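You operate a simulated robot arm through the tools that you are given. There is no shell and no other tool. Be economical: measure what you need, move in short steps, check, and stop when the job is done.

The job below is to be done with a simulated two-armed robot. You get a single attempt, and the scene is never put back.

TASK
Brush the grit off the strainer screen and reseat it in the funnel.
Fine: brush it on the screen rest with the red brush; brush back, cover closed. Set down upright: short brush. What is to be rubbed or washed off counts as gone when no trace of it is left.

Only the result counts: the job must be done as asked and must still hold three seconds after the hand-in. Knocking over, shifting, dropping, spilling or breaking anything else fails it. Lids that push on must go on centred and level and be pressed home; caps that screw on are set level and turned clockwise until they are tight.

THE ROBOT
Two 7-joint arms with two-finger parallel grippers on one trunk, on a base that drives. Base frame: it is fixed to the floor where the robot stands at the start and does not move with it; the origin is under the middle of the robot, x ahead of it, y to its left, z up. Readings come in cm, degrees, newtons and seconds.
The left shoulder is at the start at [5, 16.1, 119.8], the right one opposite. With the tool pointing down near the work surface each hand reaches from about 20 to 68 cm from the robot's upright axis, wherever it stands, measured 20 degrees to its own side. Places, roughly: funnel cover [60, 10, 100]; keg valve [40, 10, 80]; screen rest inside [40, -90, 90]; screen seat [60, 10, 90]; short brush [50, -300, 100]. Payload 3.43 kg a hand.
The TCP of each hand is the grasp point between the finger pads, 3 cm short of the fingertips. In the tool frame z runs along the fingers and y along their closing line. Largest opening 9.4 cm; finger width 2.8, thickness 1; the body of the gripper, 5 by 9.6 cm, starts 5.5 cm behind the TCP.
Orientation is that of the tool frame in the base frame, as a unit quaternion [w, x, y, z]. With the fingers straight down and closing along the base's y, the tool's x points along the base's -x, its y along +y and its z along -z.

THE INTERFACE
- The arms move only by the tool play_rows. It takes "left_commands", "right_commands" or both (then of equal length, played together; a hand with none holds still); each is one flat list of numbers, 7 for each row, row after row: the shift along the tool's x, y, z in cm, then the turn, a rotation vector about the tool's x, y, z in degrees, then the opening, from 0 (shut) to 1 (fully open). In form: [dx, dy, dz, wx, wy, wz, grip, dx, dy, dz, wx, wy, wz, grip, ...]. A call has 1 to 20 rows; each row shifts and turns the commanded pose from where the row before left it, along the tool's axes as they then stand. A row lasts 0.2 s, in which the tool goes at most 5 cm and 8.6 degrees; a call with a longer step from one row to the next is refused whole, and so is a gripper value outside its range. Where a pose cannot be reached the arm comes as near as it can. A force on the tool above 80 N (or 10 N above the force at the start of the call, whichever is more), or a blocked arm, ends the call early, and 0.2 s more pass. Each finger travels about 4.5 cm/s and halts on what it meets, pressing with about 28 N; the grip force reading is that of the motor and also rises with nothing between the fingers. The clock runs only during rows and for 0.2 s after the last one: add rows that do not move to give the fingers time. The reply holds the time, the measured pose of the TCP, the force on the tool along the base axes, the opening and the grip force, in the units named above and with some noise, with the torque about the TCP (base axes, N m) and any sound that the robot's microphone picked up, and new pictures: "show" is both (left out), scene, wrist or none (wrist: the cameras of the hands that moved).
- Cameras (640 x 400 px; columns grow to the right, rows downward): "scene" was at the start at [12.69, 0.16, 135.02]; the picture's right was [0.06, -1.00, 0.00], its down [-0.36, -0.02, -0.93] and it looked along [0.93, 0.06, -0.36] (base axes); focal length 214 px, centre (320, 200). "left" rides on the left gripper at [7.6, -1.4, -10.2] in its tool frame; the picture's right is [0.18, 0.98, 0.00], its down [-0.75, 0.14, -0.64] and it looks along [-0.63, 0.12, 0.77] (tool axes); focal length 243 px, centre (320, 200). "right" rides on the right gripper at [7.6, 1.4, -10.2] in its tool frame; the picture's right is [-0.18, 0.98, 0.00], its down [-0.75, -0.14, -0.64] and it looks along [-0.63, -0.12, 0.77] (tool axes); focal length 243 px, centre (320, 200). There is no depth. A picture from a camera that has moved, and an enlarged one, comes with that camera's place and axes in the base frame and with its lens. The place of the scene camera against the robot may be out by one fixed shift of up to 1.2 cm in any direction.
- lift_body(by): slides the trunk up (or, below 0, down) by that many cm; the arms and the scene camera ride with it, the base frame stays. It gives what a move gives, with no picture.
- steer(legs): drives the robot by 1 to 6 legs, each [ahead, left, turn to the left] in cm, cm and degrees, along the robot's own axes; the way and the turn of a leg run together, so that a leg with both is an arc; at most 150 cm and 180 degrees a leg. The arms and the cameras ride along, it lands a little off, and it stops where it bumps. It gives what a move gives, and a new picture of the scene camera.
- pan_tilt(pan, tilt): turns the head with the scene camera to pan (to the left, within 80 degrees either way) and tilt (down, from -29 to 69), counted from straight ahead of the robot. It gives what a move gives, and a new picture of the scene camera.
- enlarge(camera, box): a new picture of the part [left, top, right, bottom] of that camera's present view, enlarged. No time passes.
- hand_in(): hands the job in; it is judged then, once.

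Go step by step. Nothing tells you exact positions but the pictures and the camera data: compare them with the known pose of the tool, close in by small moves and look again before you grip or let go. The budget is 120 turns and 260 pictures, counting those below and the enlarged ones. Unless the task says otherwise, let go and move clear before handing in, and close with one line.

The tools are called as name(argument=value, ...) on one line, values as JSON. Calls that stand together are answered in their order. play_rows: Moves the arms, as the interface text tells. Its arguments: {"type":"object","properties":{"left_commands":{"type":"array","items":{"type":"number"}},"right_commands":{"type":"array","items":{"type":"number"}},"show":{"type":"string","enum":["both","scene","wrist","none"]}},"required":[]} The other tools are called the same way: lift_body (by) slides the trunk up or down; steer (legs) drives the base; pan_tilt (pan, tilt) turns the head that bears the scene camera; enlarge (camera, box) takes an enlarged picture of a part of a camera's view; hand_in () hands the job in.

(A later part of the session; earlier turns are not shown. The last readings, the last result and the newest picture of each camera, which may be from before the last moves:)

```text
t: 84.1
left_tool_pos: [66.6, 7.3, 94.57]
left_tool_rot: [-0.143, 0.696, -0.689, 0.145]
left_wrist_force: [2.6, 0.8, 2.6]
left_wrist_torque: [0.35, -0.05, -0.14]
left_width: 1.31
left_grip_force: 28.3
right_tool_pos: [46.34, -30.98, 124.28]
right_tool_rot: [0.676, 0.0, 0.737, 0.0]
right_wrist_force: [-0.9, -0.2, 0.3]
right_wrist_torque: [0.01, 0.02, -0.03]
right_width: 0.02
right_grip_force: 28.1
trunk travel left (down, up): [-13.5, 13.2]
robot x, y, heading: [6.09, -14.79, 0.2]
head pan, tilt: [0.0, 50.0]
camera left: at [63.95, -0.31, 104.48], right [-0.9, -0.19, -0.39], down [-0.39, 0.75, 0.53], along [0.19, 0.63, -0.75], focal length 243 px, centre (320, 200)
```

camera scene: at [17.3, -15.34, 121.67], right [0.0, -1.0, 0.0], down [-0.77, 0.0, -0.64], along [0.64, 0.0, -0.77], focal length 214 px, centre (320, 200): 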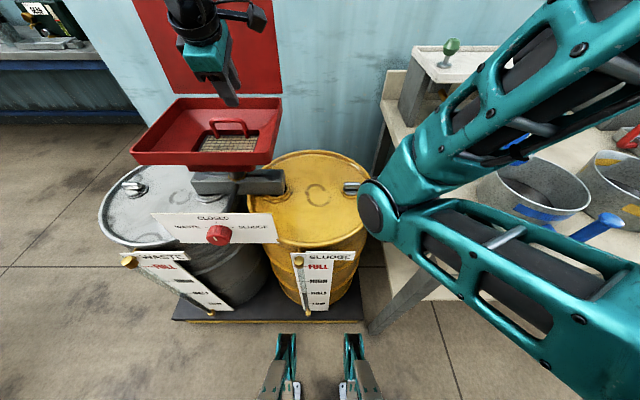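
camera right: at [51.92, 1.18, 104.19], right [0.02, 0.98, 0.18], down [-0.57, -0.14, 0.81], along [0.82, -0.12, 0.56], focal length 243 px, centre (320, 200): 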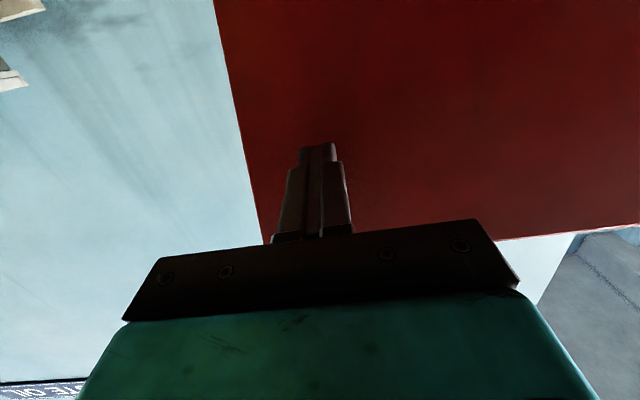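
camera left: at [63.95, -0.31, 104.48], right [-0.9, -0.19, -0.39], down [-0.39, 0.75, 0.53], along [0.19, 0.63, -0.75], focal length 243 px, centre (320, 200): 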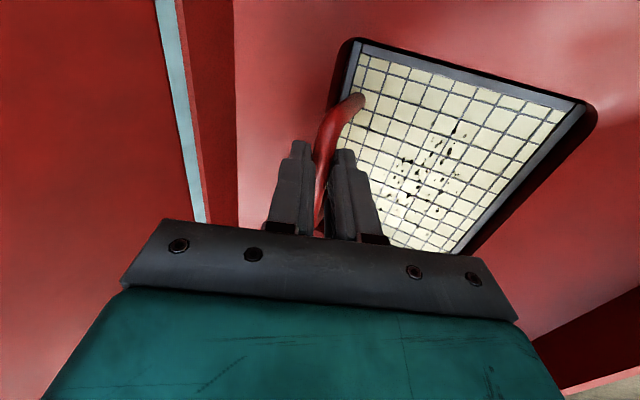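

The screen handle is gripped (1.31 cm; seated pose [66.6, 7.3, 94.6]). I'll lift straight up with the trunk, which keeps the orientation exact.

lift_body(by=2)

enlarge(camera="left", box=[180, 0, 640, 260])

enlarge(camera="scene", box=[120, 60, 300, 200])

```text
t: 84.8
left_tool_pos: [66.58, 7.29, 96.54]
left_tool_rot: [-0.143, 0.696, -0.689, 0.145]
left_wrist_force: [-0.2, 0.4, 0.2]
left_wrist_torque: [0.01, 0.02, -0.01]
left_width: 0.0
left_grip_force: 27.8
right_tool_pos: [46.5, -30.95, 126.23]
right_tool_rot: [0.676, 0.001, 0.737, 0.0]
right_wrist_force: [-0.4, -0.1, 0.9]
right_wrist_torque: [0.0, -0.01, -0.02]
right_width: 0.0
right_grip_force: 27.8
trunk travel left (down, up): [-15.5, 11.2]
robot x, y, heading: [6.27, -14.81, 0.2]
head pan, tilt: [0.0, 50.0]
```

```text
1.39 times, centred on (410, 130) of left
camera zoom: at [63.96, -0.3, 106.47], right [-0.9, -0.2, -0.39], down [-0.39, 0.75, 0.53], along [0.19, 0.63, -0.75], focal length 338 px, centre (195, 297)
```

zoom: 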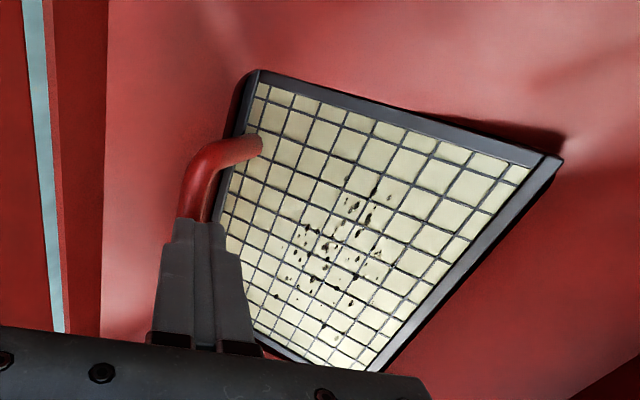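

```text
2.86 times, centred on (210, 130) of scene
camera zoom: at [17.32, -15.28, 123.67], right [0.0, -1.0, 0.0], down [-0.77, 0.0, -0.64], along [0.64, 0.0, -0.77], focal length 613 px, centre (634, 400)
```

zoom: 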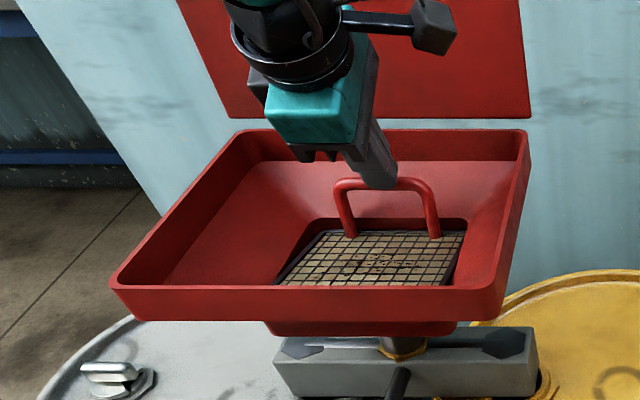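

The grip slipped off because it was too shallow at the tips. I'll open, back up and look at where the screen is now.

play_rows(left_commands=[0, 0, -1, 0, 0, 0, 0, 0, 0, -1, 0, 0, 0, 0.28, 0, 0, 0, 0, 0, 0, 0.28], show="both")

enlarge(camera="left", box=[220, 40, 620, 260])

enlarge(camera="scene", box=[120, 60, 300, 200])

```text
t: 85.6
left_tool_pos: [65.74, 7.18, 98.22]
left_tool_rot: [-0.143, 0.697, -0.688, 0.143]
left_wrist_force: [0.0, 0.7, 1.0]
left_wrist_torque: [0.01, 0.01, -0.03]
left_width: 2.62
left_grip_force: 0.1
right_tool_pos: [46.52, -30.91, 126.26]
right_tool_rot: [0.676, 0.001, 0.737, 0.0]
right_wrist_force: [0.4, 0.3, -0.1]
right_wrist_torque: [0.01, 0.0, 0.03]
right_width: 0.02
right_grip_force: 28.1
trunk travel left (down, up): [-15.5, 11.2]
robot x, y, heading: [6.49, -14.97, -0.1]
head pan, tilt: [0.0, 50.0]
camera scene: at [17.3, -15.29, 123.66], right [0.0, -1.0, 0.0], down [-0.77, 0.0, -0.64], along [0.64, 0.0, -0.77], focal length 214 px, centre (320, 200)
camera left: at [63.17, -0.33, 108.28], right [-0.9, -0.2, -0.39], down [-0.39, 0.75, 0.53], along [0.19, 0.63, -0.75], focal length 243 px, centre (320, 200)
```

scene: 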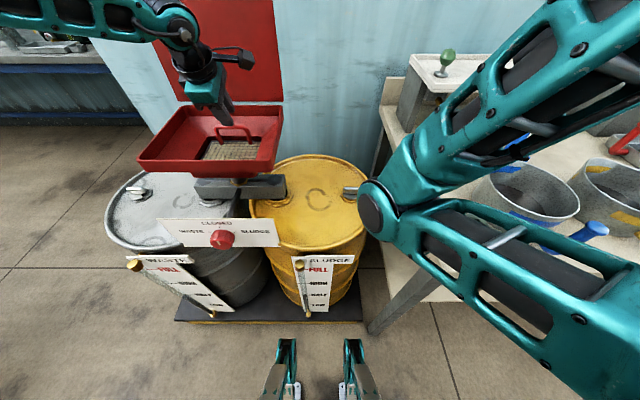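
left: 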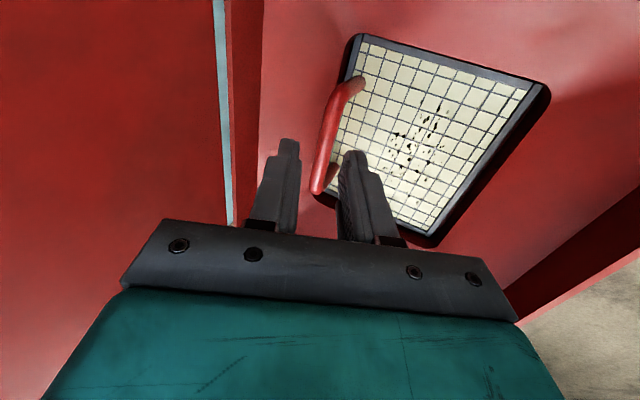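

```text
1.60 times, centred on (420, 150) of left
camera zoom: at [63.17, -0.33, 108.28], right [-0.9, -0.2, -0.39], down [-0.39, 0.75, 0.53], along [0.19, 0.63, -0.75], focal length 388 px, centre (160, 280)
```

zoom: 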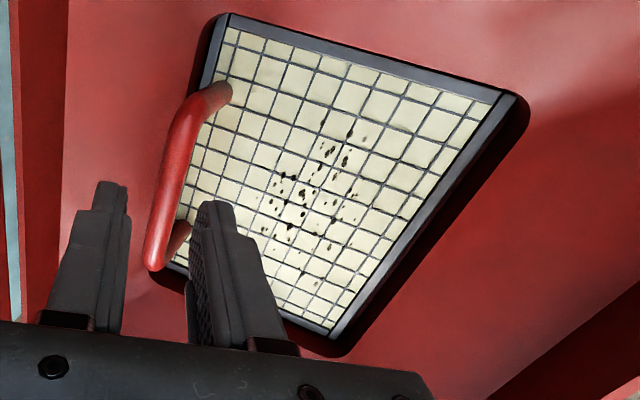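

```text
2.86 times, centred on (210, 130) of scene
camera zoom: at [17.3, -15.29, 123.66], right [0.0, -1.0, 0.0], down [-0.77, 0.0, -0.64], along [0.64, 0.0, -0.77], focal length 613 px, centre (634, 400)
```

zoom: 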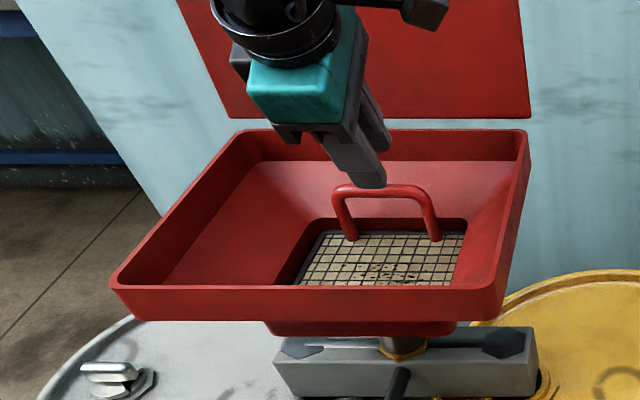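

The screen looks seated squarely again. I'll pitch the fingers to 50° so the lower finger hooks under the bar instead of relying on friction, then line up again.

play_rows(left_commands=[0, 0, 0, 6.75, 0, 0, 0.28, 0, 0, 0, 6.75, 0, 0, 0.28, 0, 0, 0, 6.75, 0, 0, 0.28, 0, 0, 0, 6.75, 0, 0, 0.28, 0, 1.2, -0.5, 0, 0, 0, 0.28, 0, 1.2, -0.5, 0, 0, 0, 0.28, 0, 0, 0, 0, 0, 0, 0.28], show="both")

enlarge(camera="left", box=[220, 40, 620, 260])

enlarge(camera="scene", box=[120, 60, 300, 200])

```text
t: 87.2
left_tool_pos: [63.49, 7.28, 97.26]
left_tool_rot: [-0.302, 0.645, -0.635, 0.3]
left_wrist_force: [0.0, 0.0, 0.8]
left_wrist_torque: [0.01, -0.02, 0.0]
left_width: 2.61
left_grip_force: 0.0
right_tool_pos: [46.51, -30.9, 126.29]
right_tool_rot: [0.676, 0.001, 0.737, -0.001]
right_wrist_force: [0.2, -0.5, -0.8]
right_wrist_torque: [0.0, -0.01, 0.0]
right_width: 0.0
right_grip_force: 27.9
trunk travel left (down, up): [-15.5, 11.2]
robot x, y, heading: [6.25, -14.74, 0.1]
head pan, tilt: [0.0, 50.0]
camera scene: at [17.3, -15.29, 123.66], right [0.0, -1.0, 0.0], down [-0.77, 0.0, -0.64], along [0.64, 0.0, -0.77], focal length 214 px, centre (320, 200)
camera left: at [56.62, -0.42, 104.74], right [-0.62, -0.19, -0.76], down [-0.59, 0.75, 0.3], along [0.51, 0.63, -0.58], focal length 243 px, centre (320, 200)
```

scene: 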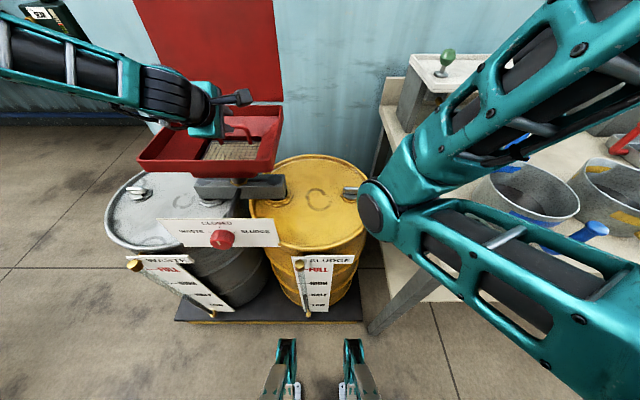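
left: 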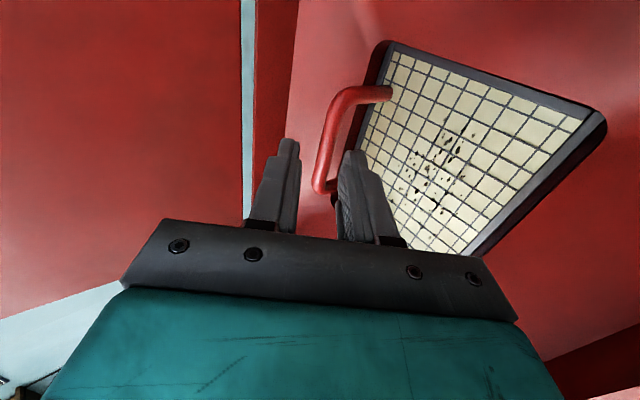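

```text
1.60 times, centred on (420, 150) of left
camera zoom: at [56.62, -0.42, 104.74], right [-0.62, -0.19, -0.76], down [-0.59, 0.75, 0.3], along [0.51, 0.63, -0.58], focal length 388 px, centre (160, 280)
```

zoom: 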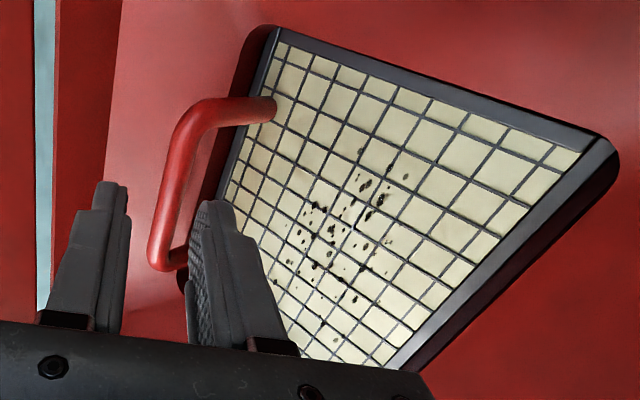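

```text
2.86 times, centred on (210, 130) of scene
camera zoom: at [17.3, -15.29, 123.66], right [0.0, -1.0, 0.0], down [-0.77, 0.0, -0.64], along [0.64, 0.0, -0.77], focal length 613 px, centre (634, 400)
```

zoom: 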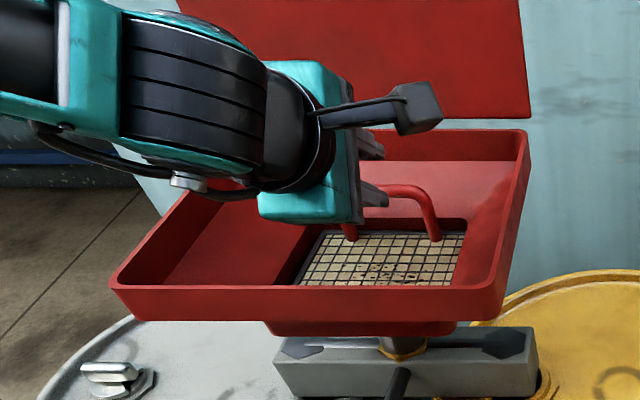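

Triangulated from two good views, the bar is at (67.4, 93.5) with its centre at y≈7.5. I'll correct by 0.4 cm, advance and close on it.

play_rows(left_commands=[-0.2, 0.4, 1, 0, 0, 0, 0.22, 0, 0, 1.5, 0, 0, 0, 0.22, 0, 0, 1, 0, 0, 0, 0.22, 0, 0, 0.5, 0, 0, 0, 0.22, 0, 0, 0, 0, 0, 0, 0.22], show="wrist")

enlarge(camera="left", box=[240, 60, 400, 240])

```text
t: 88.4
left_tool_pos: [66.33, 7.57, 94.14]
left_tool_rot: [-0.301, 0.644, -0.636, 0.301]
left_wrist_force: [-0.4, -0.1, -0.3]
left_wrist_torque: [0.02, 0.01, 0.01]
left_width: 2.08
left_grip_force: 0.1
right_tool_pos: [46.47, -30.95, 126.24]
right_tool_rot: [0.675, 0.001, 0.738, 0.0]
right_wrist_force: [0.4, 0.8, -0.2]
right_wrist_torque: [0.04, 0.01, 0.01]
right_width: 0.0
right_grip_force: 27.8
trunk travel left (down, up): [-15.5, 11.2]
robot x, y, heading: [6.19, -14.73, 0.1]
head pan, tilt: [0.0, 50.0]
camera left: at [59.49, -0.16, 101.88], right [-0.62, -0.19, -0.76], down [-0.59, 0.75, 0.3], along [0.51, 0.63, -0.58], focal length 243 px, centre (320, 200)
```

left: 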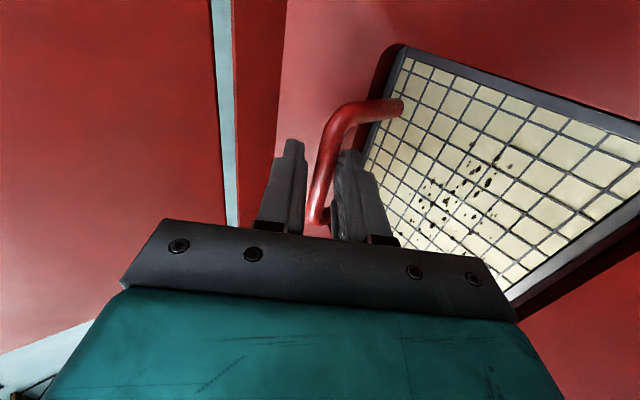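

```text
2.22 times, centred on (320, 150) of left
camera zoom: at [59.49, -0.16, 101.88], right [-0.62, -0.19, -0.76], down [-0.59, 0.75, 0.3], along [0.51, 0.63, -0.58], focal length 539 px, centre (320, 311)
```

zoom: 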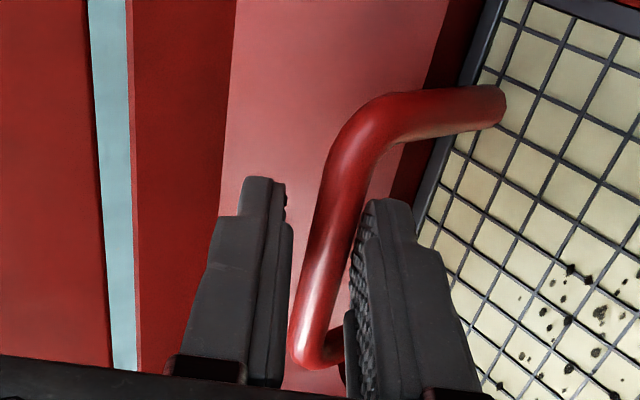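

The bar is well inside the finger gap. I'll go 0.5 cm deeper and close.

play_rows(left_commands=[0, 0.1, 0.6, 0, 0, 0, 0.22, 0, 0, 0, 0, 0, 0, 0.1, 0, 0, 0, 0, 0, 0, 0, 0, 0, 0, 0, 0, 0, 0], show="wrist")

play_rows(left_commands=[0, -0.3, -0.25, 0, 0, 0, 0, 0, -0.31, -0.26, 0, 0, 0, 0, 0, -0.31, -0.26, 0, 0, 0, 0, 0, -0.31, -0.26, 0, 0, 0, 0, 0, 0, 0, 0, 0, 0, 0], show="wrist")

```text
t: 89.4
left_tool_pos: [66.67, 7.43, 93.79]
left_tool_rot: [-0.302, 0.644, -0.636, 0.3]
left_wrist_force: [-3.3, -0.2, -1.3]
left_wrist_torque: [0.09, 0.15, -0.2]
left_width: 1.33
left_grip_force: 27.7
right_tool_pos: [46.49, -30.94, 126.37]
right_tool_rot: [0.676, 0.001, 0.737, -0.001]
right_wrist_force: [-0.3, 0.5, 0.3]
right_wrist_torque: [-0.01, 0.0, 0.03]
right_width: 0.0
right_grip_force: 27.6
trunk travel left (down, up): [-15.5, 11.2]
robot x, y, heading: [6.26, -14.83, 0.1]
head pan, tilt: [0.0, 50.0]
camera left: at [59.87, -0.14, 101.34], right [-0.62, -0.19, -0.76], down [-0.59, 0.75, 0.3], along [0.51, 0.63, -0.58], focal length 243 px, centre (320, 200)
```

left: 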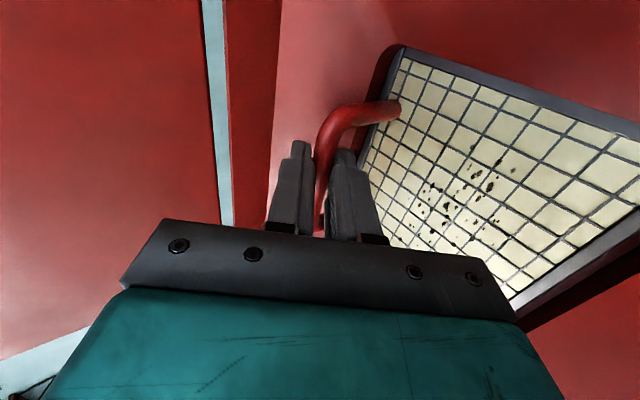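

```text
t: 90.6
left_tool_pos: [66.77, 7.47, 95.39]
left_tool_rot: [-0.303, 0.644, -0.635, 0.3]
left_wrist_force: [-2.4, 0.3, -2.6]
left_wrist_torque: [0.09, 0.08, -0.22]
left_width: 1.33
left_grip_force: 28.2
right_tool_pos: [46.4, -30.88, 126.35]
right_tool_rot: [0.676, 0.0, 0.737, 0.0]
right_wrist_force: [0.1, 0.5, 0.5]
right_wrist_torque: [-0.01, 0.0, 0.02]
right_width: 0.0
right_grip_force: 28.0
trunk travel left (down, up): [-15.5, 11.2]
robot x, y, heading: [5.91, -14.62, 0.1]
head pan, tilt: [0.0, 50.0]
camera left: at [59.89, -0.15, 103.03], right [-0.62, -0.19, -0.76], down [-0.59, 0.75, 0.3], along [0.51, 0.63, -0.58], focal length 243 px, centre (320, 200)
```

left: 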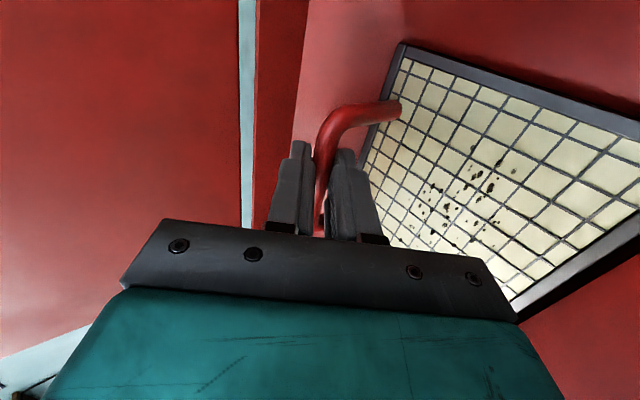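

The screen came up rigidly in the grip, 1.6 cm so far. I'll keep lifting clear of the funnel rim in small rows.

play_rows(left_commands=[0, -0.69, -0.57, 0, 0, 0, 0, 0, -0.69, -0.57, 0, 0, 0, 0, 0, -0.69, -0.57, 0, 0, 0, 0, 0, -0.69, -0.57, 0, 0, 0, 0, 0, -0.69, -0.57, 0, 0, 0, 0, 0, -0.69, -0.57, 0, 0, 0, 0, 0, -0.69, -0.57, 0, 0, 0, 0, 0, -0.69, -0.57, 0, 0, 0, 0, 0, -0.69, -0.57, 0, 0, 0, 0, 0, -0.69, -0.57, 0, 0, 0, 0, 0, -0.69, -0.57, 0, 0, 0, 0], show="both")

```text
t: 93.0
left_tool_pos: [66.75, 7.57, 105.22]
left_tool_rot: [-0.302, 0.644, -0.636, 0.3]
left_wrist_force: [-0.6, -1.1, -2.5]
left_wrist_torque: [0.01, -0.05, 0.0]
left_width: 1.31
left_grip_force: 27.6
right_tool_pos: [46.49, -30.94, 126.17]
right_tool_rot: [0.676, 0.0, 0.737, 0.0]
right_wrist_force: [-0.7, -0.5, -0.4]
right_wrist_torque: [-0.03, -0.02, -0.03]
right_width: 0.0
right_grip_force: 27.9
trunk travel left (down, up): [-15.5, 11.2]
robot x, y, heading: [6.52, -14.73, 0.4]
head pan, tilt: [0.0, 50.0]
camera scene: at [17.31, -15.28, 123.66], right [0.0, -1.0, 0.0], down [-0.77, 0.0, -0.64], along [0.64, 0.0, -0.77], focal length 214 px, centre (320, 200)
camera left: at [59.87, -0.16, 112.89], right [-0.62, -0.19, -0.76], down [-0.59, 0.75, 0.3], along [0.51, 0.63, -0.58], focal length 243 px, centre (320, 200)
```

scene: 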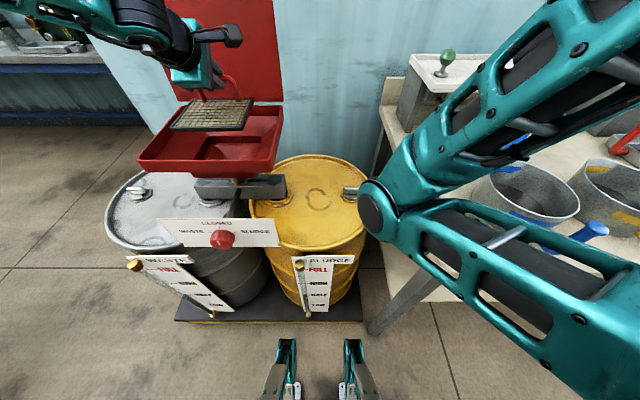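
left: 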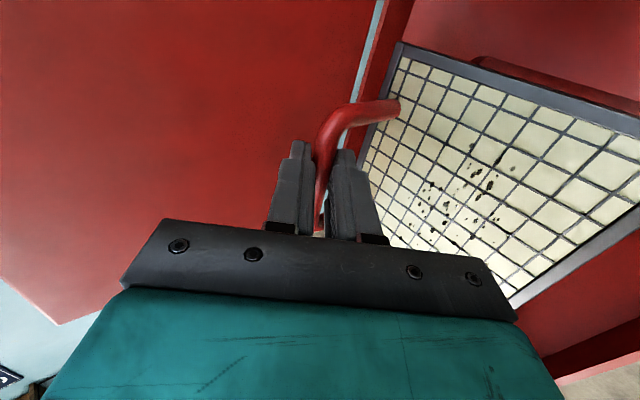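

The screen is clear and level. I'll back the base away from the funnel first, then raise the hand further for the trip along the bench.

steer(legs=[[-27, 0, 0]])

play_rows(left_commands=[0, -0.69, -0.57, 0, 0, 0, 0, 0, -0.69, -0.57, 0, 0, 0, 0, 0, -0.69, -0.57, 0, 0, 0, 0, 0, -0.69, -0.57, 0, 0, 0, 0, 0, -0.69, -0.57, 0, 0, 0, 0, 0, -0.69, -0.57, 0, 0, 0, 0, 0, -0.69, -0.57, 0, 0, 0, 0, 0, -0.69, -0.57, 0, 0, 0, 0, 0, -0.69, -0.57, 0, 0, 0, 0], show="both")

```text
t: 94.9
left_tool_pos: [39.86, 7.47, 105.39]
left_tool_rot: [-0.302, 0.643, -0.636, 0.301]
left_wrist_force: [-0.1, -0.2, -2.5]
left_wrist_torque: [-0.01, -0.03, 0.0]
left_width: 1.31
left_grip_force: 27.9
right_tool_pos: [19.61, -30.93, 126.27]
right_tool_rot: [0.676, 0.0, 0.737, 0.0]
right_wrist_force: [0.6, 0.1, 0.9]
right_wrist_torque: [0.0, 0.0, 0.02]
right_width: 0.0
right_grip_force: 28.2
trunk travel left (down, up): [-15.5, 11.2]
robot x, y, heading: [-20.24, -14.7, 0.2]
head pan, tilt: [0.0, 50.0]
camera scene: at [-9.59, -15.31, 123.67], right [0.0, -1.0, 0.0], down [-0.77, 0.0, -0.64], along [0.64, 0.0, -0.77], focal length 214 px, centre (320, 200)
```

scene: 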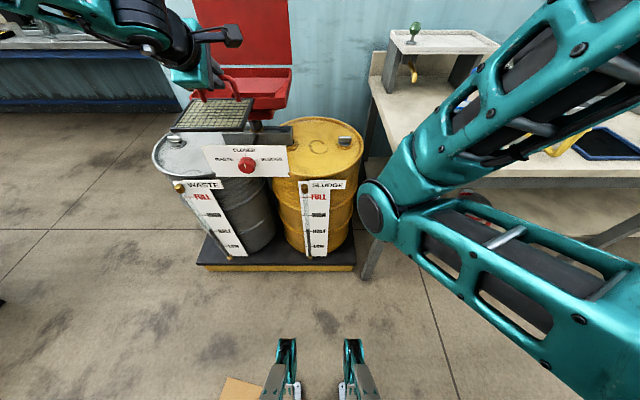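

```text
t: 96.9
left_tool_pos: [39.96, 7.49, 113.47]
left_tool_rot: [-0.302, 0.644, -0.635, 0.301]
left_wrist_force: [-0.2, -0.6, -1.1]
left_wrist_torque: [-0.01, -0.08, -0.01]
left_width: 1.29
left_grip_force: 27.1
right_tool_pos: [19.62, -31.05, 126.31]
right_tool_rot: [0.677, 0.0, 0.736, 0.0]
right_wrist_force: [-0.3, 1.2, -0.5]
right_wrist_torque: [0.0, 0.03, -0.03]
right_width: 0.0
right_grip_force: 28.0
trunk travel left (down, up): [-15.5, 11.2]
robot x, y, heading: [-20.93, -14.77, -0.1]
head pan, tilt: [0.0, 50.0]
camera scene: at [-9.55, -15.31, 123.66], right [0.0, -1.0, 0.0], down [-0.77, 0.0, -0.64], along [0.64, 0.0, -0.77], focal length 214 px, centre (320, 200)
camera left: at [33.04, -0.11, 120.98], right [-0.62, -0.19, -0.76], down [-0.59, 0.75, 0.3], along [0.51, 0.64, -0.58], focal length 243 px, centre (320, 200)
```

scene: 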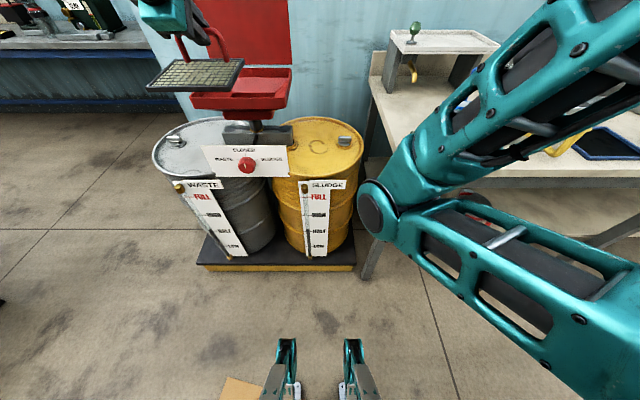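
left: 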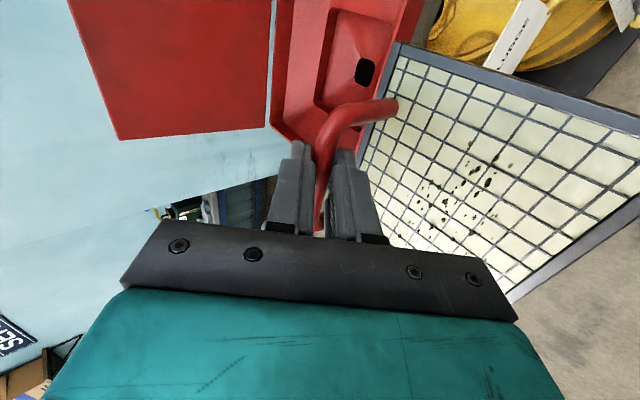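

Everything is steady. I'll strafe right about 100 cm along the bench to bring the screen over the blue-framed rest.

steer(legs=[[0, -100, 0]])

pan_tilt(pan=15, tilt=40)

enlarge(camera="left", box=[0, 0, 640, 400])

```text
t: 102.1
left_tool_pos: [40.01, -92.38, 113.44]
left_tool_rot: [-0.302, 0.644, -0.635, 0.3]
left_wrist_force: [-0.4, 0.3, -1.2]
left_wrist_torque: [0.01, -0.05, -0.01]
left_width: 1.34
left_grip_force: 28.2
right_tool_pos: [19.81, -130.92, 126.32]
right_tool_rot: [0.676, 0.0, 0.737, 0.0]
right_wrist_force: [-0.7, 0.2, 0.6]
right_wrist_torque: [-0.02, 0.0, -0.06]
right_width: 0.03
right_grip_force: 27.8
trunk travel left (down, up): [-15.5, 11.2]
robot x, y, heading: [-20.43, -115.13, 0.3]
head pan, tilt: [0.0, 50.0]
camera scene: at [-9.42, -115.23, 123.66], right [0.0, -1.0, 0.0], down [-0.77, 0.0, -0.64], along [0.64, 0.0, -0.77], focal length 214 px, centre (320, 200)
```

scene: 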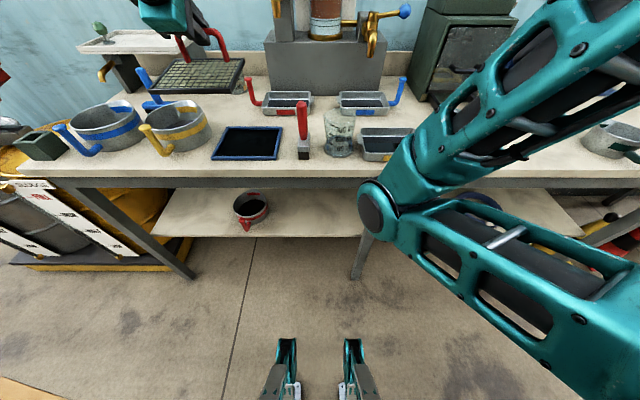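

```text
t: 102.8
left_tool_pos: [39.95, -92.35, 113.28]
left_tool_rot: [-0.303, 0.644, -0.635, 0.3]
left_wrist_force: [-0.2, 0.0, -2.1]
left_wrist_torque: [0.0, -0.01, 0.0]
left_width: 1.3
left_grip_force: 27.5
right_tool_pos: [19.79, -130.93, 126.36]
right_tool_rot: [0.676, 0.0, 0.737, 0.0]
right_wrist_force: [-0.1, -0.5, -0.7]
right_wrist_torque: [-0.01, 0.0, 0.02]
right_width: 0.0
right_grip_force: 28.2
trunk travel left (down, up): [-15.5, 11.2]
robot x, y, heading: [-20.62, -114.71, 0.0]
head pan, tilt: [15.0, 40.0]
camera scene: at [-8.91, -113.02, 125.08], right [0.26, -0.97, 0.0], down [-0.62, -0.17, -0.77], along [0.74, 0.2, -0.64], focal length 214 px, centre (320, 200)
```

scene: 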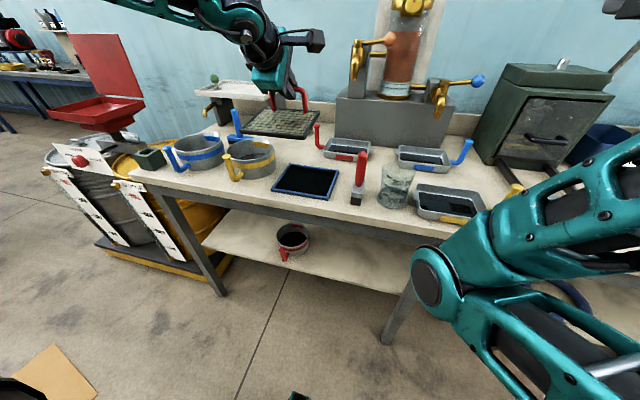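

```text
1.00 times, centred on (320, 200) of left (not enlarged: the box is as wide or as high as the picture)
camera zoom: at [33.16, -99.99, 120.93], right [-0.62, -0.19, -0.76], down [-0.59, 0.75, 0.3], along [0.51, 0.64, -0.58], focal length 243 px, centre (320, 200)
```

zoom: 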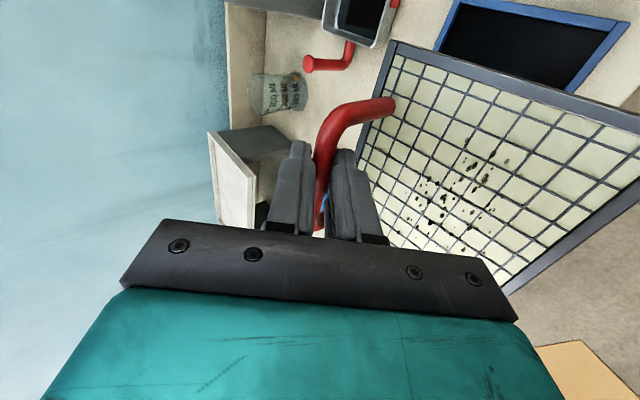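

The rest spans about x 35–50, y -104 to -86.6, centre (42.5, -95), rim z≈87. I'll enlarge to measure the screen in the hand against it.

enlarge(camera="scene", box=[220, 70, 380, 210])

enlarge(camera="left", box=[320, 0, 640, 300])

```text
2.86 times, centred on (300, 140) of scene
camera zoom: at [-8.91, -113.02, 125.08], right [0.26, -0.97, 0.0], down [-0.62, -0.17, -0.77], along [0.74, 0.2, -0.64], focal length 613 px, centre (377, 371)
```

zoom: 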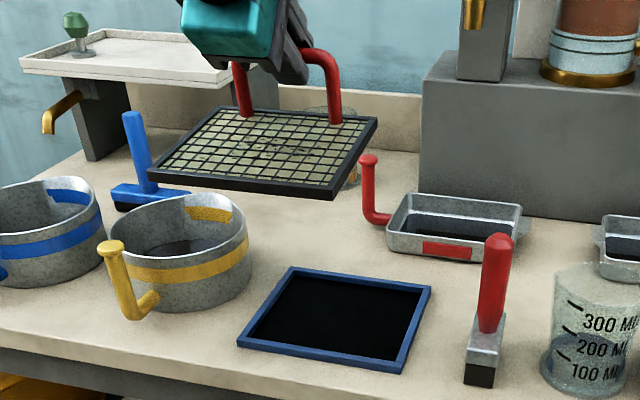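

```text
1.33 times, centred on (480, 150) of left
camera zoom: at [33.16, -99.99, 120.93], right [-0.62, -0.19, -0.76], down [-0.59, 0.75, 0.3], along [0.51, 0.64, -0.58], focal length 324 px, centre (107, 267)
```

zoom: 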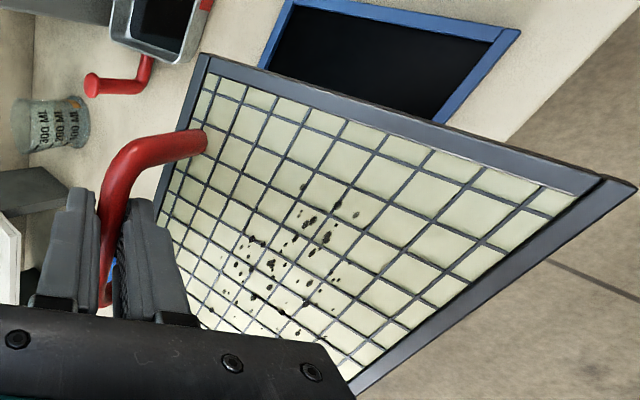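

The screen is about 12 deep × 13.7 wide, its frame 5.5 cm below the bar. For tray centre (42.9, -95) the TCP should be near [47.1, -95.1]; I'll drive there and lower partway.

steer(legs=[[7.1, -2.75, 0]])

play_rows(left_commands=[0, 0.92, 0.76, 0, 0, 0, 0, 0, 0.92, 0.76, 0, 0, 0, 0, 0, 0.92, 0.76, 0, 0, 0, 0, 0, 0.92, 0.76, 0, 0, 0, 0, 0, 0.92, 0.76, 0, 0, 0, 0, 0, 0.92, 0.76, 0, 0, 0, 0, 0, 0.92, 0.76, 0, 0, 0, 0, 0, 0.92, 0.76, 0, 0, 0, 0, 0, 0.92, 0.76, 0, 0, 0, 0, 0, 0.92, 0.76, 0, 0, 0, 0, 0, 0, 0, 0, 0, 0, 0], show="both")

enlarge(camera="scene", box=[220, 100, 420, 260])

```text
t: 103.9
left_tool_pos: [46.9, -95.09, 113.35]
left_tool_rot: [-0.302, 0.644, -0.635, 0.3]
left_wrist_force: [1.6, -0.2, -2.0]
left_wrist_torque: [-0.02, -0.07, 0.04]
left_width: 1.32
left_grip_force: 28.0
right_tool_pos: [26.89, -133.54, 126.32]
right_tool_rot: [0.676, 0.001, 0.737, 0.0]
right_wrist_force: [0.2, -1.1, -0.7]
right_wrist_torque: [0.03, -0.01, 0.0]
right_width: 0.0
right_grip_force: 27.8
trunk travel left (down, up): [-15.5, 11.2]
robot x, y, heading: [-13.56, -117.69, 0.0]
head pan, tilt: [15.0, 40.0]
camera scene: at [-1.82, -115.72, 125.07], right [0.26, -0.97, 0.0], down [-0.62, -0.17, -0.77], along [0.74, 0.2, -0.64], focal length 214 px, centre (320, 200)
```

scene: 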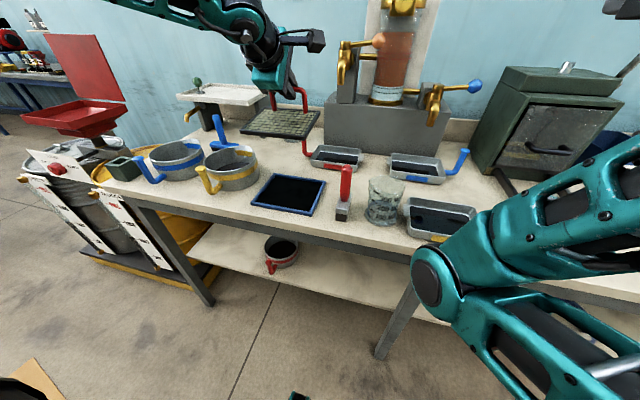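

```text
t: 106.3
left_tool_pos: [46.96, -95.16, 101.34]
left_tool_rot: [-0.302, 0.644, -0.635, 0.301]
left_wrist_force: [-1.1, 0.7, -2.3]
left_wrist_torque: [-0.01, -0.1, 0.03]
left_width: 1.34
left_grip_force: 27.9
right_tool_pos: [26.84, -133.54, 126.3]
right_tool_rot: [0.676, 0.0, 0.737, 0.0]
right_wrist_force: [0.5, 0.0, -0.2]
right_wrist_torque: [0.02, -0.01, 0.02]
right_width: 0.0
right_grip_force: 28.1
trunk travel left (down, up): [-15.5, 11.2]
robot x, y, heading: [-13.54, -117.5, 0.2]
head pan, tilt: [15.0, 40.0]
camera scene: at [-1.89, -115.7, 125.08], right [0.26, -0.97, 0.0], down [-0.62, -0.17, -0.77], along [0.74, 0.2, -0.64], focal length 214 px, centre (320, 200)
camera left: at [40.15, -102.74, 109.0], right [-0.62, -0.19, -0.76], down [-0.59, 0.75, 0.3], along [0.51, 0.64, -0.58], focal length 243 px, centre (320, 200)
```

scene: 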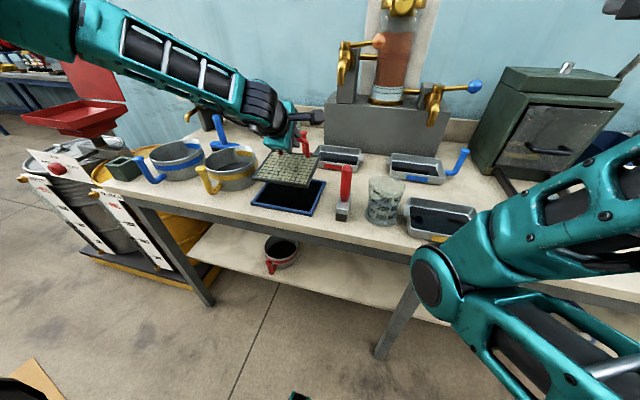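
left: 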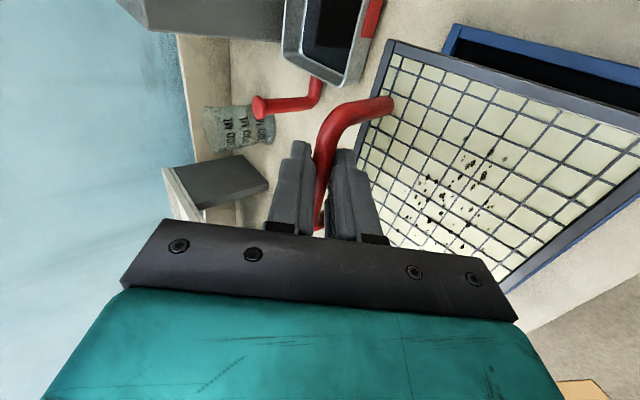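

```text
2.50 times, centred on (320, 180) of scene
camera zoom: at [-1.89, -115.7, 125.08], right [0.26, -0.97, 0.0], down [-0.62, -0.17, -0.77], along [0.74, 0.2, -0.64], focal length 536 px, centre (320, 250)
```

zoom: 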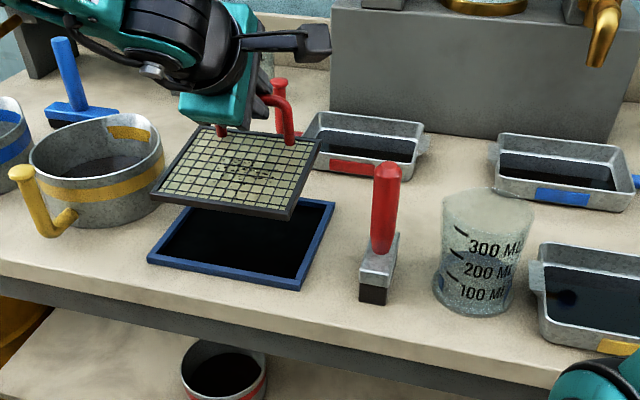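

From the wrist view, the tray centre is about (43.2, -94.4) and the screen centre about (43.7, -94.7). I'll apply the small correction and lower further.

play_rows(left_commands=[-0.35, 0.32, -0.38, 0, 0, 0, 0, 0, 0.77, 0.64, 0, 0, 0, 0, 0, 0.77, 0.64, 0, 0, 0, 0, 0, 0.77, 0.64, 0, 0, 0, 0, 0, 0.77, 0.64, 0, 0, 0, 0, 0, 0.77, 0.64, 0, 0, 0, 0, 0, 0.39, 0.32, 0, 0, 0, 0, 0, 0, 0, 0, 0, 0, 0], show="wrist")

enlarge(camera="scene", box=[230, 120, 370, 230])

```text
t: 108.1
left_tool_pos: [46.59, -94.73, 95.82]
left_tool_rot: [-0.302, 0.644, -0.635, 0.301]
left_wrist_force: [-1.0, 0.4, -0.6]
left_wrist_torque: [0.0, -0.01, 0.01]
left_width: 1.3
left_grip_force: 27.8
right_tool_pos: [26.76, -133.46, 126.33]
right_tool_rot: [0.677, 0.0, 0.736, 0.001]
right_wrist_force: [-1.0, 1.0, 0.6]
right_wrist_torque: [-0.01, 0.03, 0.02]
right_width: 0.0
right_grip_force: 28.2
trunk travel left (down, up): [-15.5, 11.2]
robot x, y, heading: [-13.43, -117.81, 0.2]
head pan, tilt: [15.0, 40.0]
camera left: at [39.73, -102.35, 103.49], right [-0.62, -0.19, -0.76], down [-0.59, 0.75, 0.3], along [0.51, 0.64, -0.58], focal length 243 px, centre (320, 200)
```

left: 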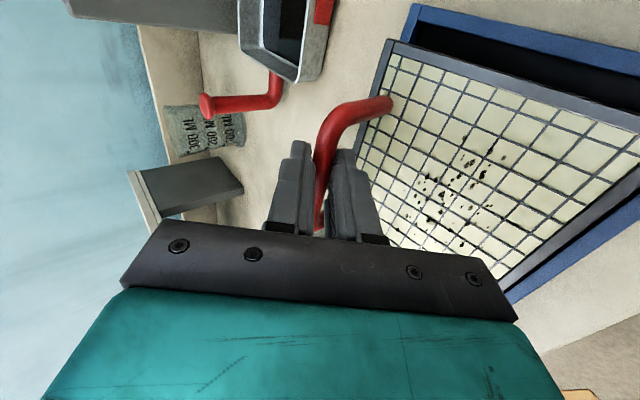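

```text
3.64 times, centred on (300, 175) of scene
camera zoom: at [-1.89, -115.7, 125.08], right [0.26, -0.97, 0.0], down [-0.62, -0.17, -0.77], along [0.74, 0.2, -0.64], focal length 780 px, centre (393, 291)
```

zoom: 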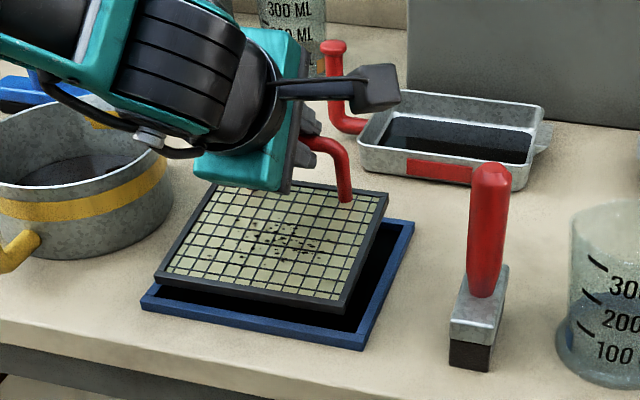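

Alignment is within a few mm, so I'll nudge slightly left and lower in small steps, watching the force.

play_rows(left_commands=[-0.15, 0.5, 0.42, 0, 0, 0, 0, 0, 0.5, 0.42, 0, 0, 0, 0, 0, 0.39, 0.32, 0, 0, 0, 0, 0, 0.39, 0.32, 0, 0, 0, 0, 0, 0.2, 0.16, 0, 0, 0, 0, 0, 0, 0, 0, 0, 0, 0], show="wrist")

enlarge(camera="scene", box=[230, 120, 370, 230])

```text
t: 109.5
left_tool_pos: [46.81, -94.67, 93.56]
left_tool_rot: [-0.304, 0.642, -0.635, 0.303]
left_wrist_force: [26.5, -4.5, 13.1]
left_wrist_torque: [0.43, -0.31, -0.45]
left_width: 1.33
left_grip_force: 28.1
right_tool_pos: [26.91, -133.74, 126.34]
right_tool_rot: [0.676, 0.001, 0.737, 0.0]
right_wrist_force: [1.2, 0.3, -0.2]
right_wrist_torque: [-0.01, -0.04, -0.01]
right_width: 0.02
right_grip_force: 28.4
trunk travel left (down, up): [-15.5, 11.2]
robot x, y, heading: [-13.75, -117.16, 0.1]
head pan, tilt: [15.0, 40.0]
camera left: at [39.95, -102.36, 101.17], right [-0.62, -0.19, -0.76], down [-0.6, 0.75, 0.29], along [0.51, 0.64, -0.58], focal length 243 px, centre (320, 200)
```

left: 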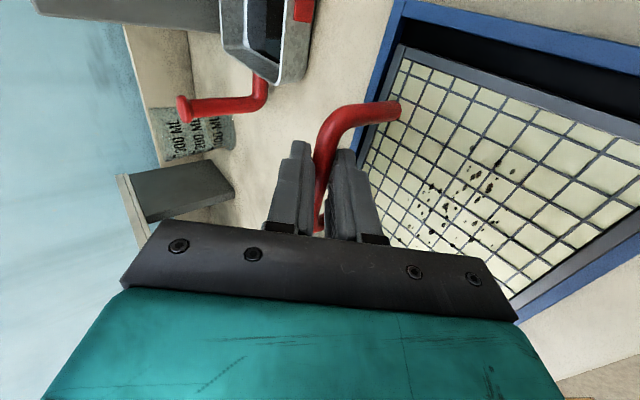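

```text
3.64 times, centred on (300, 175) of scene
camera zoom: at [-1.75, -115.81, 125.08], right [0.26, -0.97, 0.0], down [-0.62, -0.17, -0.77], along [0.74, 0.2, -0.64], focal length 780 px, centre (393, 291)
```

zoom: 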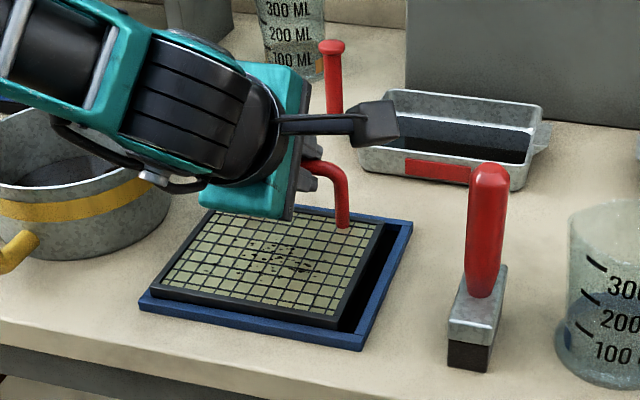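

The screen touched the rim. There's a wide gap on the right and little on the left and front, so I'll lift slightly, shift right and a touch back, and lower again.

play_rows(left_commands=[0, -0.77, -0.64, 0, 0, 0, 0, 0.35, -0.2, 0.23, 0, 0, 0, 0, 0.35, 0, 0, 0, 0, 0, 0, 0, 0.39, 0.32, 0, 0, 0, 0, 0, 0.39, 0.32, 0, 0, 0, 0, 0, 0, 0, 0, 0, 0, 0], show="wrist")

enlarge(camera="scene", box=[230, 120, 370, 230])

enlarge(camera="left", box=[340, 0, 640, 320])

```text
t: 110.9
left_tool_pos: [46.82, -95.27, 93.26]
left_tool_rot: [-0.302, 0.645, -0.635, 0.3]
left_wrist_force: [0.4, 0.2, -0.9]
left_wrist_torque: [0.09, 0.03, -0.1]
left_width: 1.29
left_grip_force: 27.7
right_tool_pos: [26.79, -133.53, 126.44]
right_tool_rot: [0.676, 0.0, 0.737, 0.0]
right_wrist_force: [-0.1, 0.6, -0.1]
right_wrist_torque: [0.0, -0.01, -0.02]
right_width: 0.0
right_grip_force: 28.4
trunk travel left (down, up): [-15.5, 11.2]
robot x, y, heading: [-13.09, -117.67, 0.0]
head pan, tilt: [15.0, 40.0]
camera left: at [39.95, -102.94, 100.88], right [-0.62, -0.19, -0.76], down [-0.59, 0.75, 0.3], along [0.51, 0.64, -0.58], focal length 243 px, centre (320, 200)
```

left: 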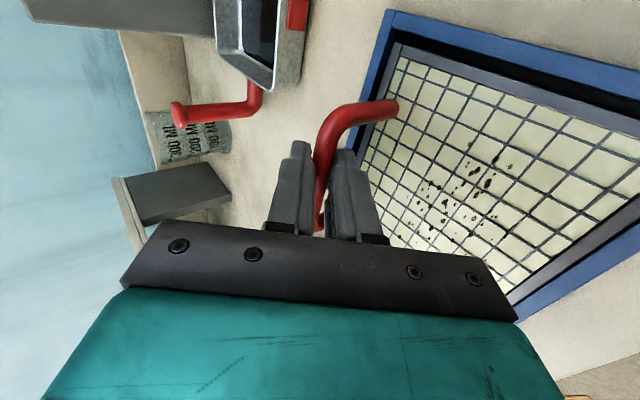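

```text
3.64 times, centred on (300, 175) of scene
camera zoom: at [-1.9, -115.7, 125.08], right [0.26, -0.97, 0.0], down [-0.62, -0.17, -0.77], along [0.74, 0.2, -0.64], focal length 780 px, centre (393, 291)
```

zoom: 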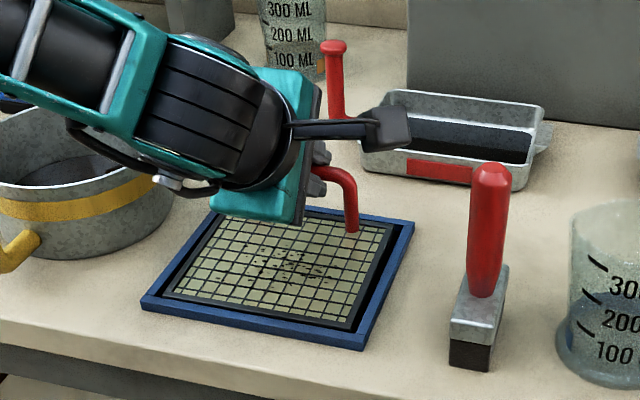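

```text
1.25 times, centred on (490, 160) of left
camera zoom: at [39.95, -102.94, 100.88], right [-0.62, -0.19, -0.76], down [-0.59, 0.75, 0.3], along [0.51, 0.64, -0.58], focal length 303 px, centre (108, 250)
```

zoom: 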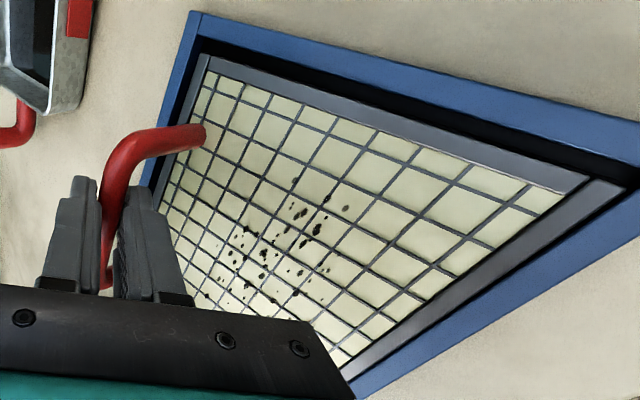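

The screen is now centred inside the frame. I'll lower the last few mm until it rests.

play_rows(left_commands=[0, 0.15, 0.13, 0, 0, 0, 0, 0, 0.15, 0.13, 0, 0, 0, 0, 0, 0.15, 0.13, 0, 0, 0, 0, 0, 0, 0, 0, 0, 0, 0], show="none")

```text
t: 111.9
left_tool_pos: [47.03, -95.42, 92.87]
left_tool_rot: [-0.304, 0.643, -0.635, 0.302]
left_wrist_force: [6.8, -0.6, 6.7]
left_wrist_torque: [0.01, -0.17, -0.44]
left_width: 1.31
left_grip_force: 27.9
right_tool_pos: [26.65, -133.6, 126.34]
right_tool_rot: [0.676, 0.0, 0.737, 0.0]
right_wrist_force: [0.3, 0.1, 0.2]
right_wrist_torque: [0.0, -0.01, 0.02]
right_width: 0.0
right_grip_force: 28.2
trunk travel left (down, up): [-15.5, 11.2]
robot x, y, heading: [-13.78, -117.57, 0.3]
head pan, tilt: [15.0, 40.0]
```

The screen rests on the tray. I'll open the left hand slightly and back it out.

play_rows(left_commands=[0, -0.1, -0.1, 0, 0, 0, 0.1, 0, 0, 0, 0, 0, 0, 0.23, 0, 0, 0, 0, 0, 0, 0.23, 0, 0, -1, 0, 0, 0, 0.23, 0, 0, -2, 0, 0, 0, 0.23, 0, 0, -3, 0, 0, 0, 0.23, 0, -2, -3, 0, 0, 0, 0.23, 0, -2, -3, 0, 0, 0, 0.23, -2, -2, -3, 0, 0, 0, 0.23, -3, -2, -3, 0, 0, 0, 0.23, -4, 0, -2, 0, 0, 0, 0.23], show="both")

```text
t: 114.3
left_tool_pos: [36.23, -86.22, 111.84]
left_tool_rot: [-0.302, 0.645, -0.635, 0.3]
left_wrist_force: [-0.3, -1.1, -1.0]
left_wrist_torque: [0.0, -0.02, 0.0]
left_width: 2.17
left_grip_force: 0.1
right_tool_pos: [26.67, -133.44, 126.28]
right_tool_rot: [0.677, -0.001, 0.736, 0.001]
right_wrist_force: [-0.6, -0.5, 0.7]
right_wrist_torque: [0.03, 0.0, 0.03]
right_width: 0.0
right_grip_force: 27.9
trunk travel left (down, up): [-15.5, 11.2]
robot x, y, heading: [-13.76, -117.63, -0.0]
head pan, tilt: [15.0, 40.0]
camera scene: at [-1.95, -115.64, 125.09], right [0.26, -0.97, 0.0], down [-0.62, -0.17, -0.77], along [0.74, 0.2, -0.64], focal length 214 px, centre (320, 200)
camera left: at [29.4, -93.86, 119.41], right [-0.62, -0.2, -0.76], down [-0.59, 0.75, 0.3], along [0.51, 0.63, -0.58], focal length 243 px, centre (320, 200)
```

scene: 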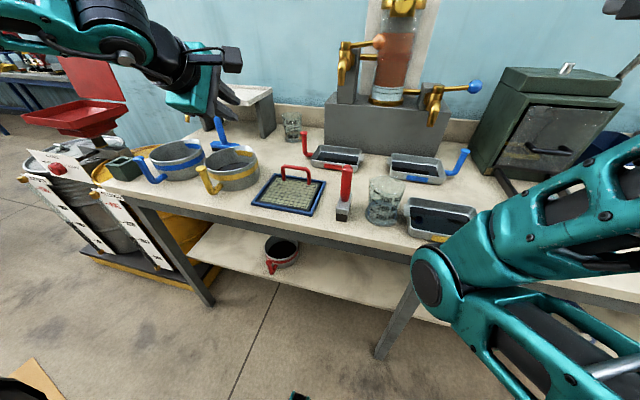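
left: 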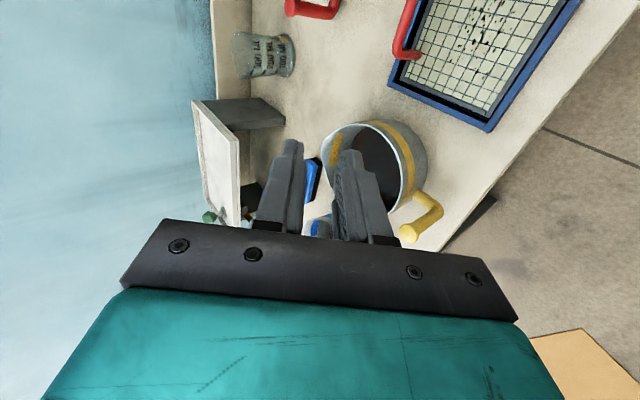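

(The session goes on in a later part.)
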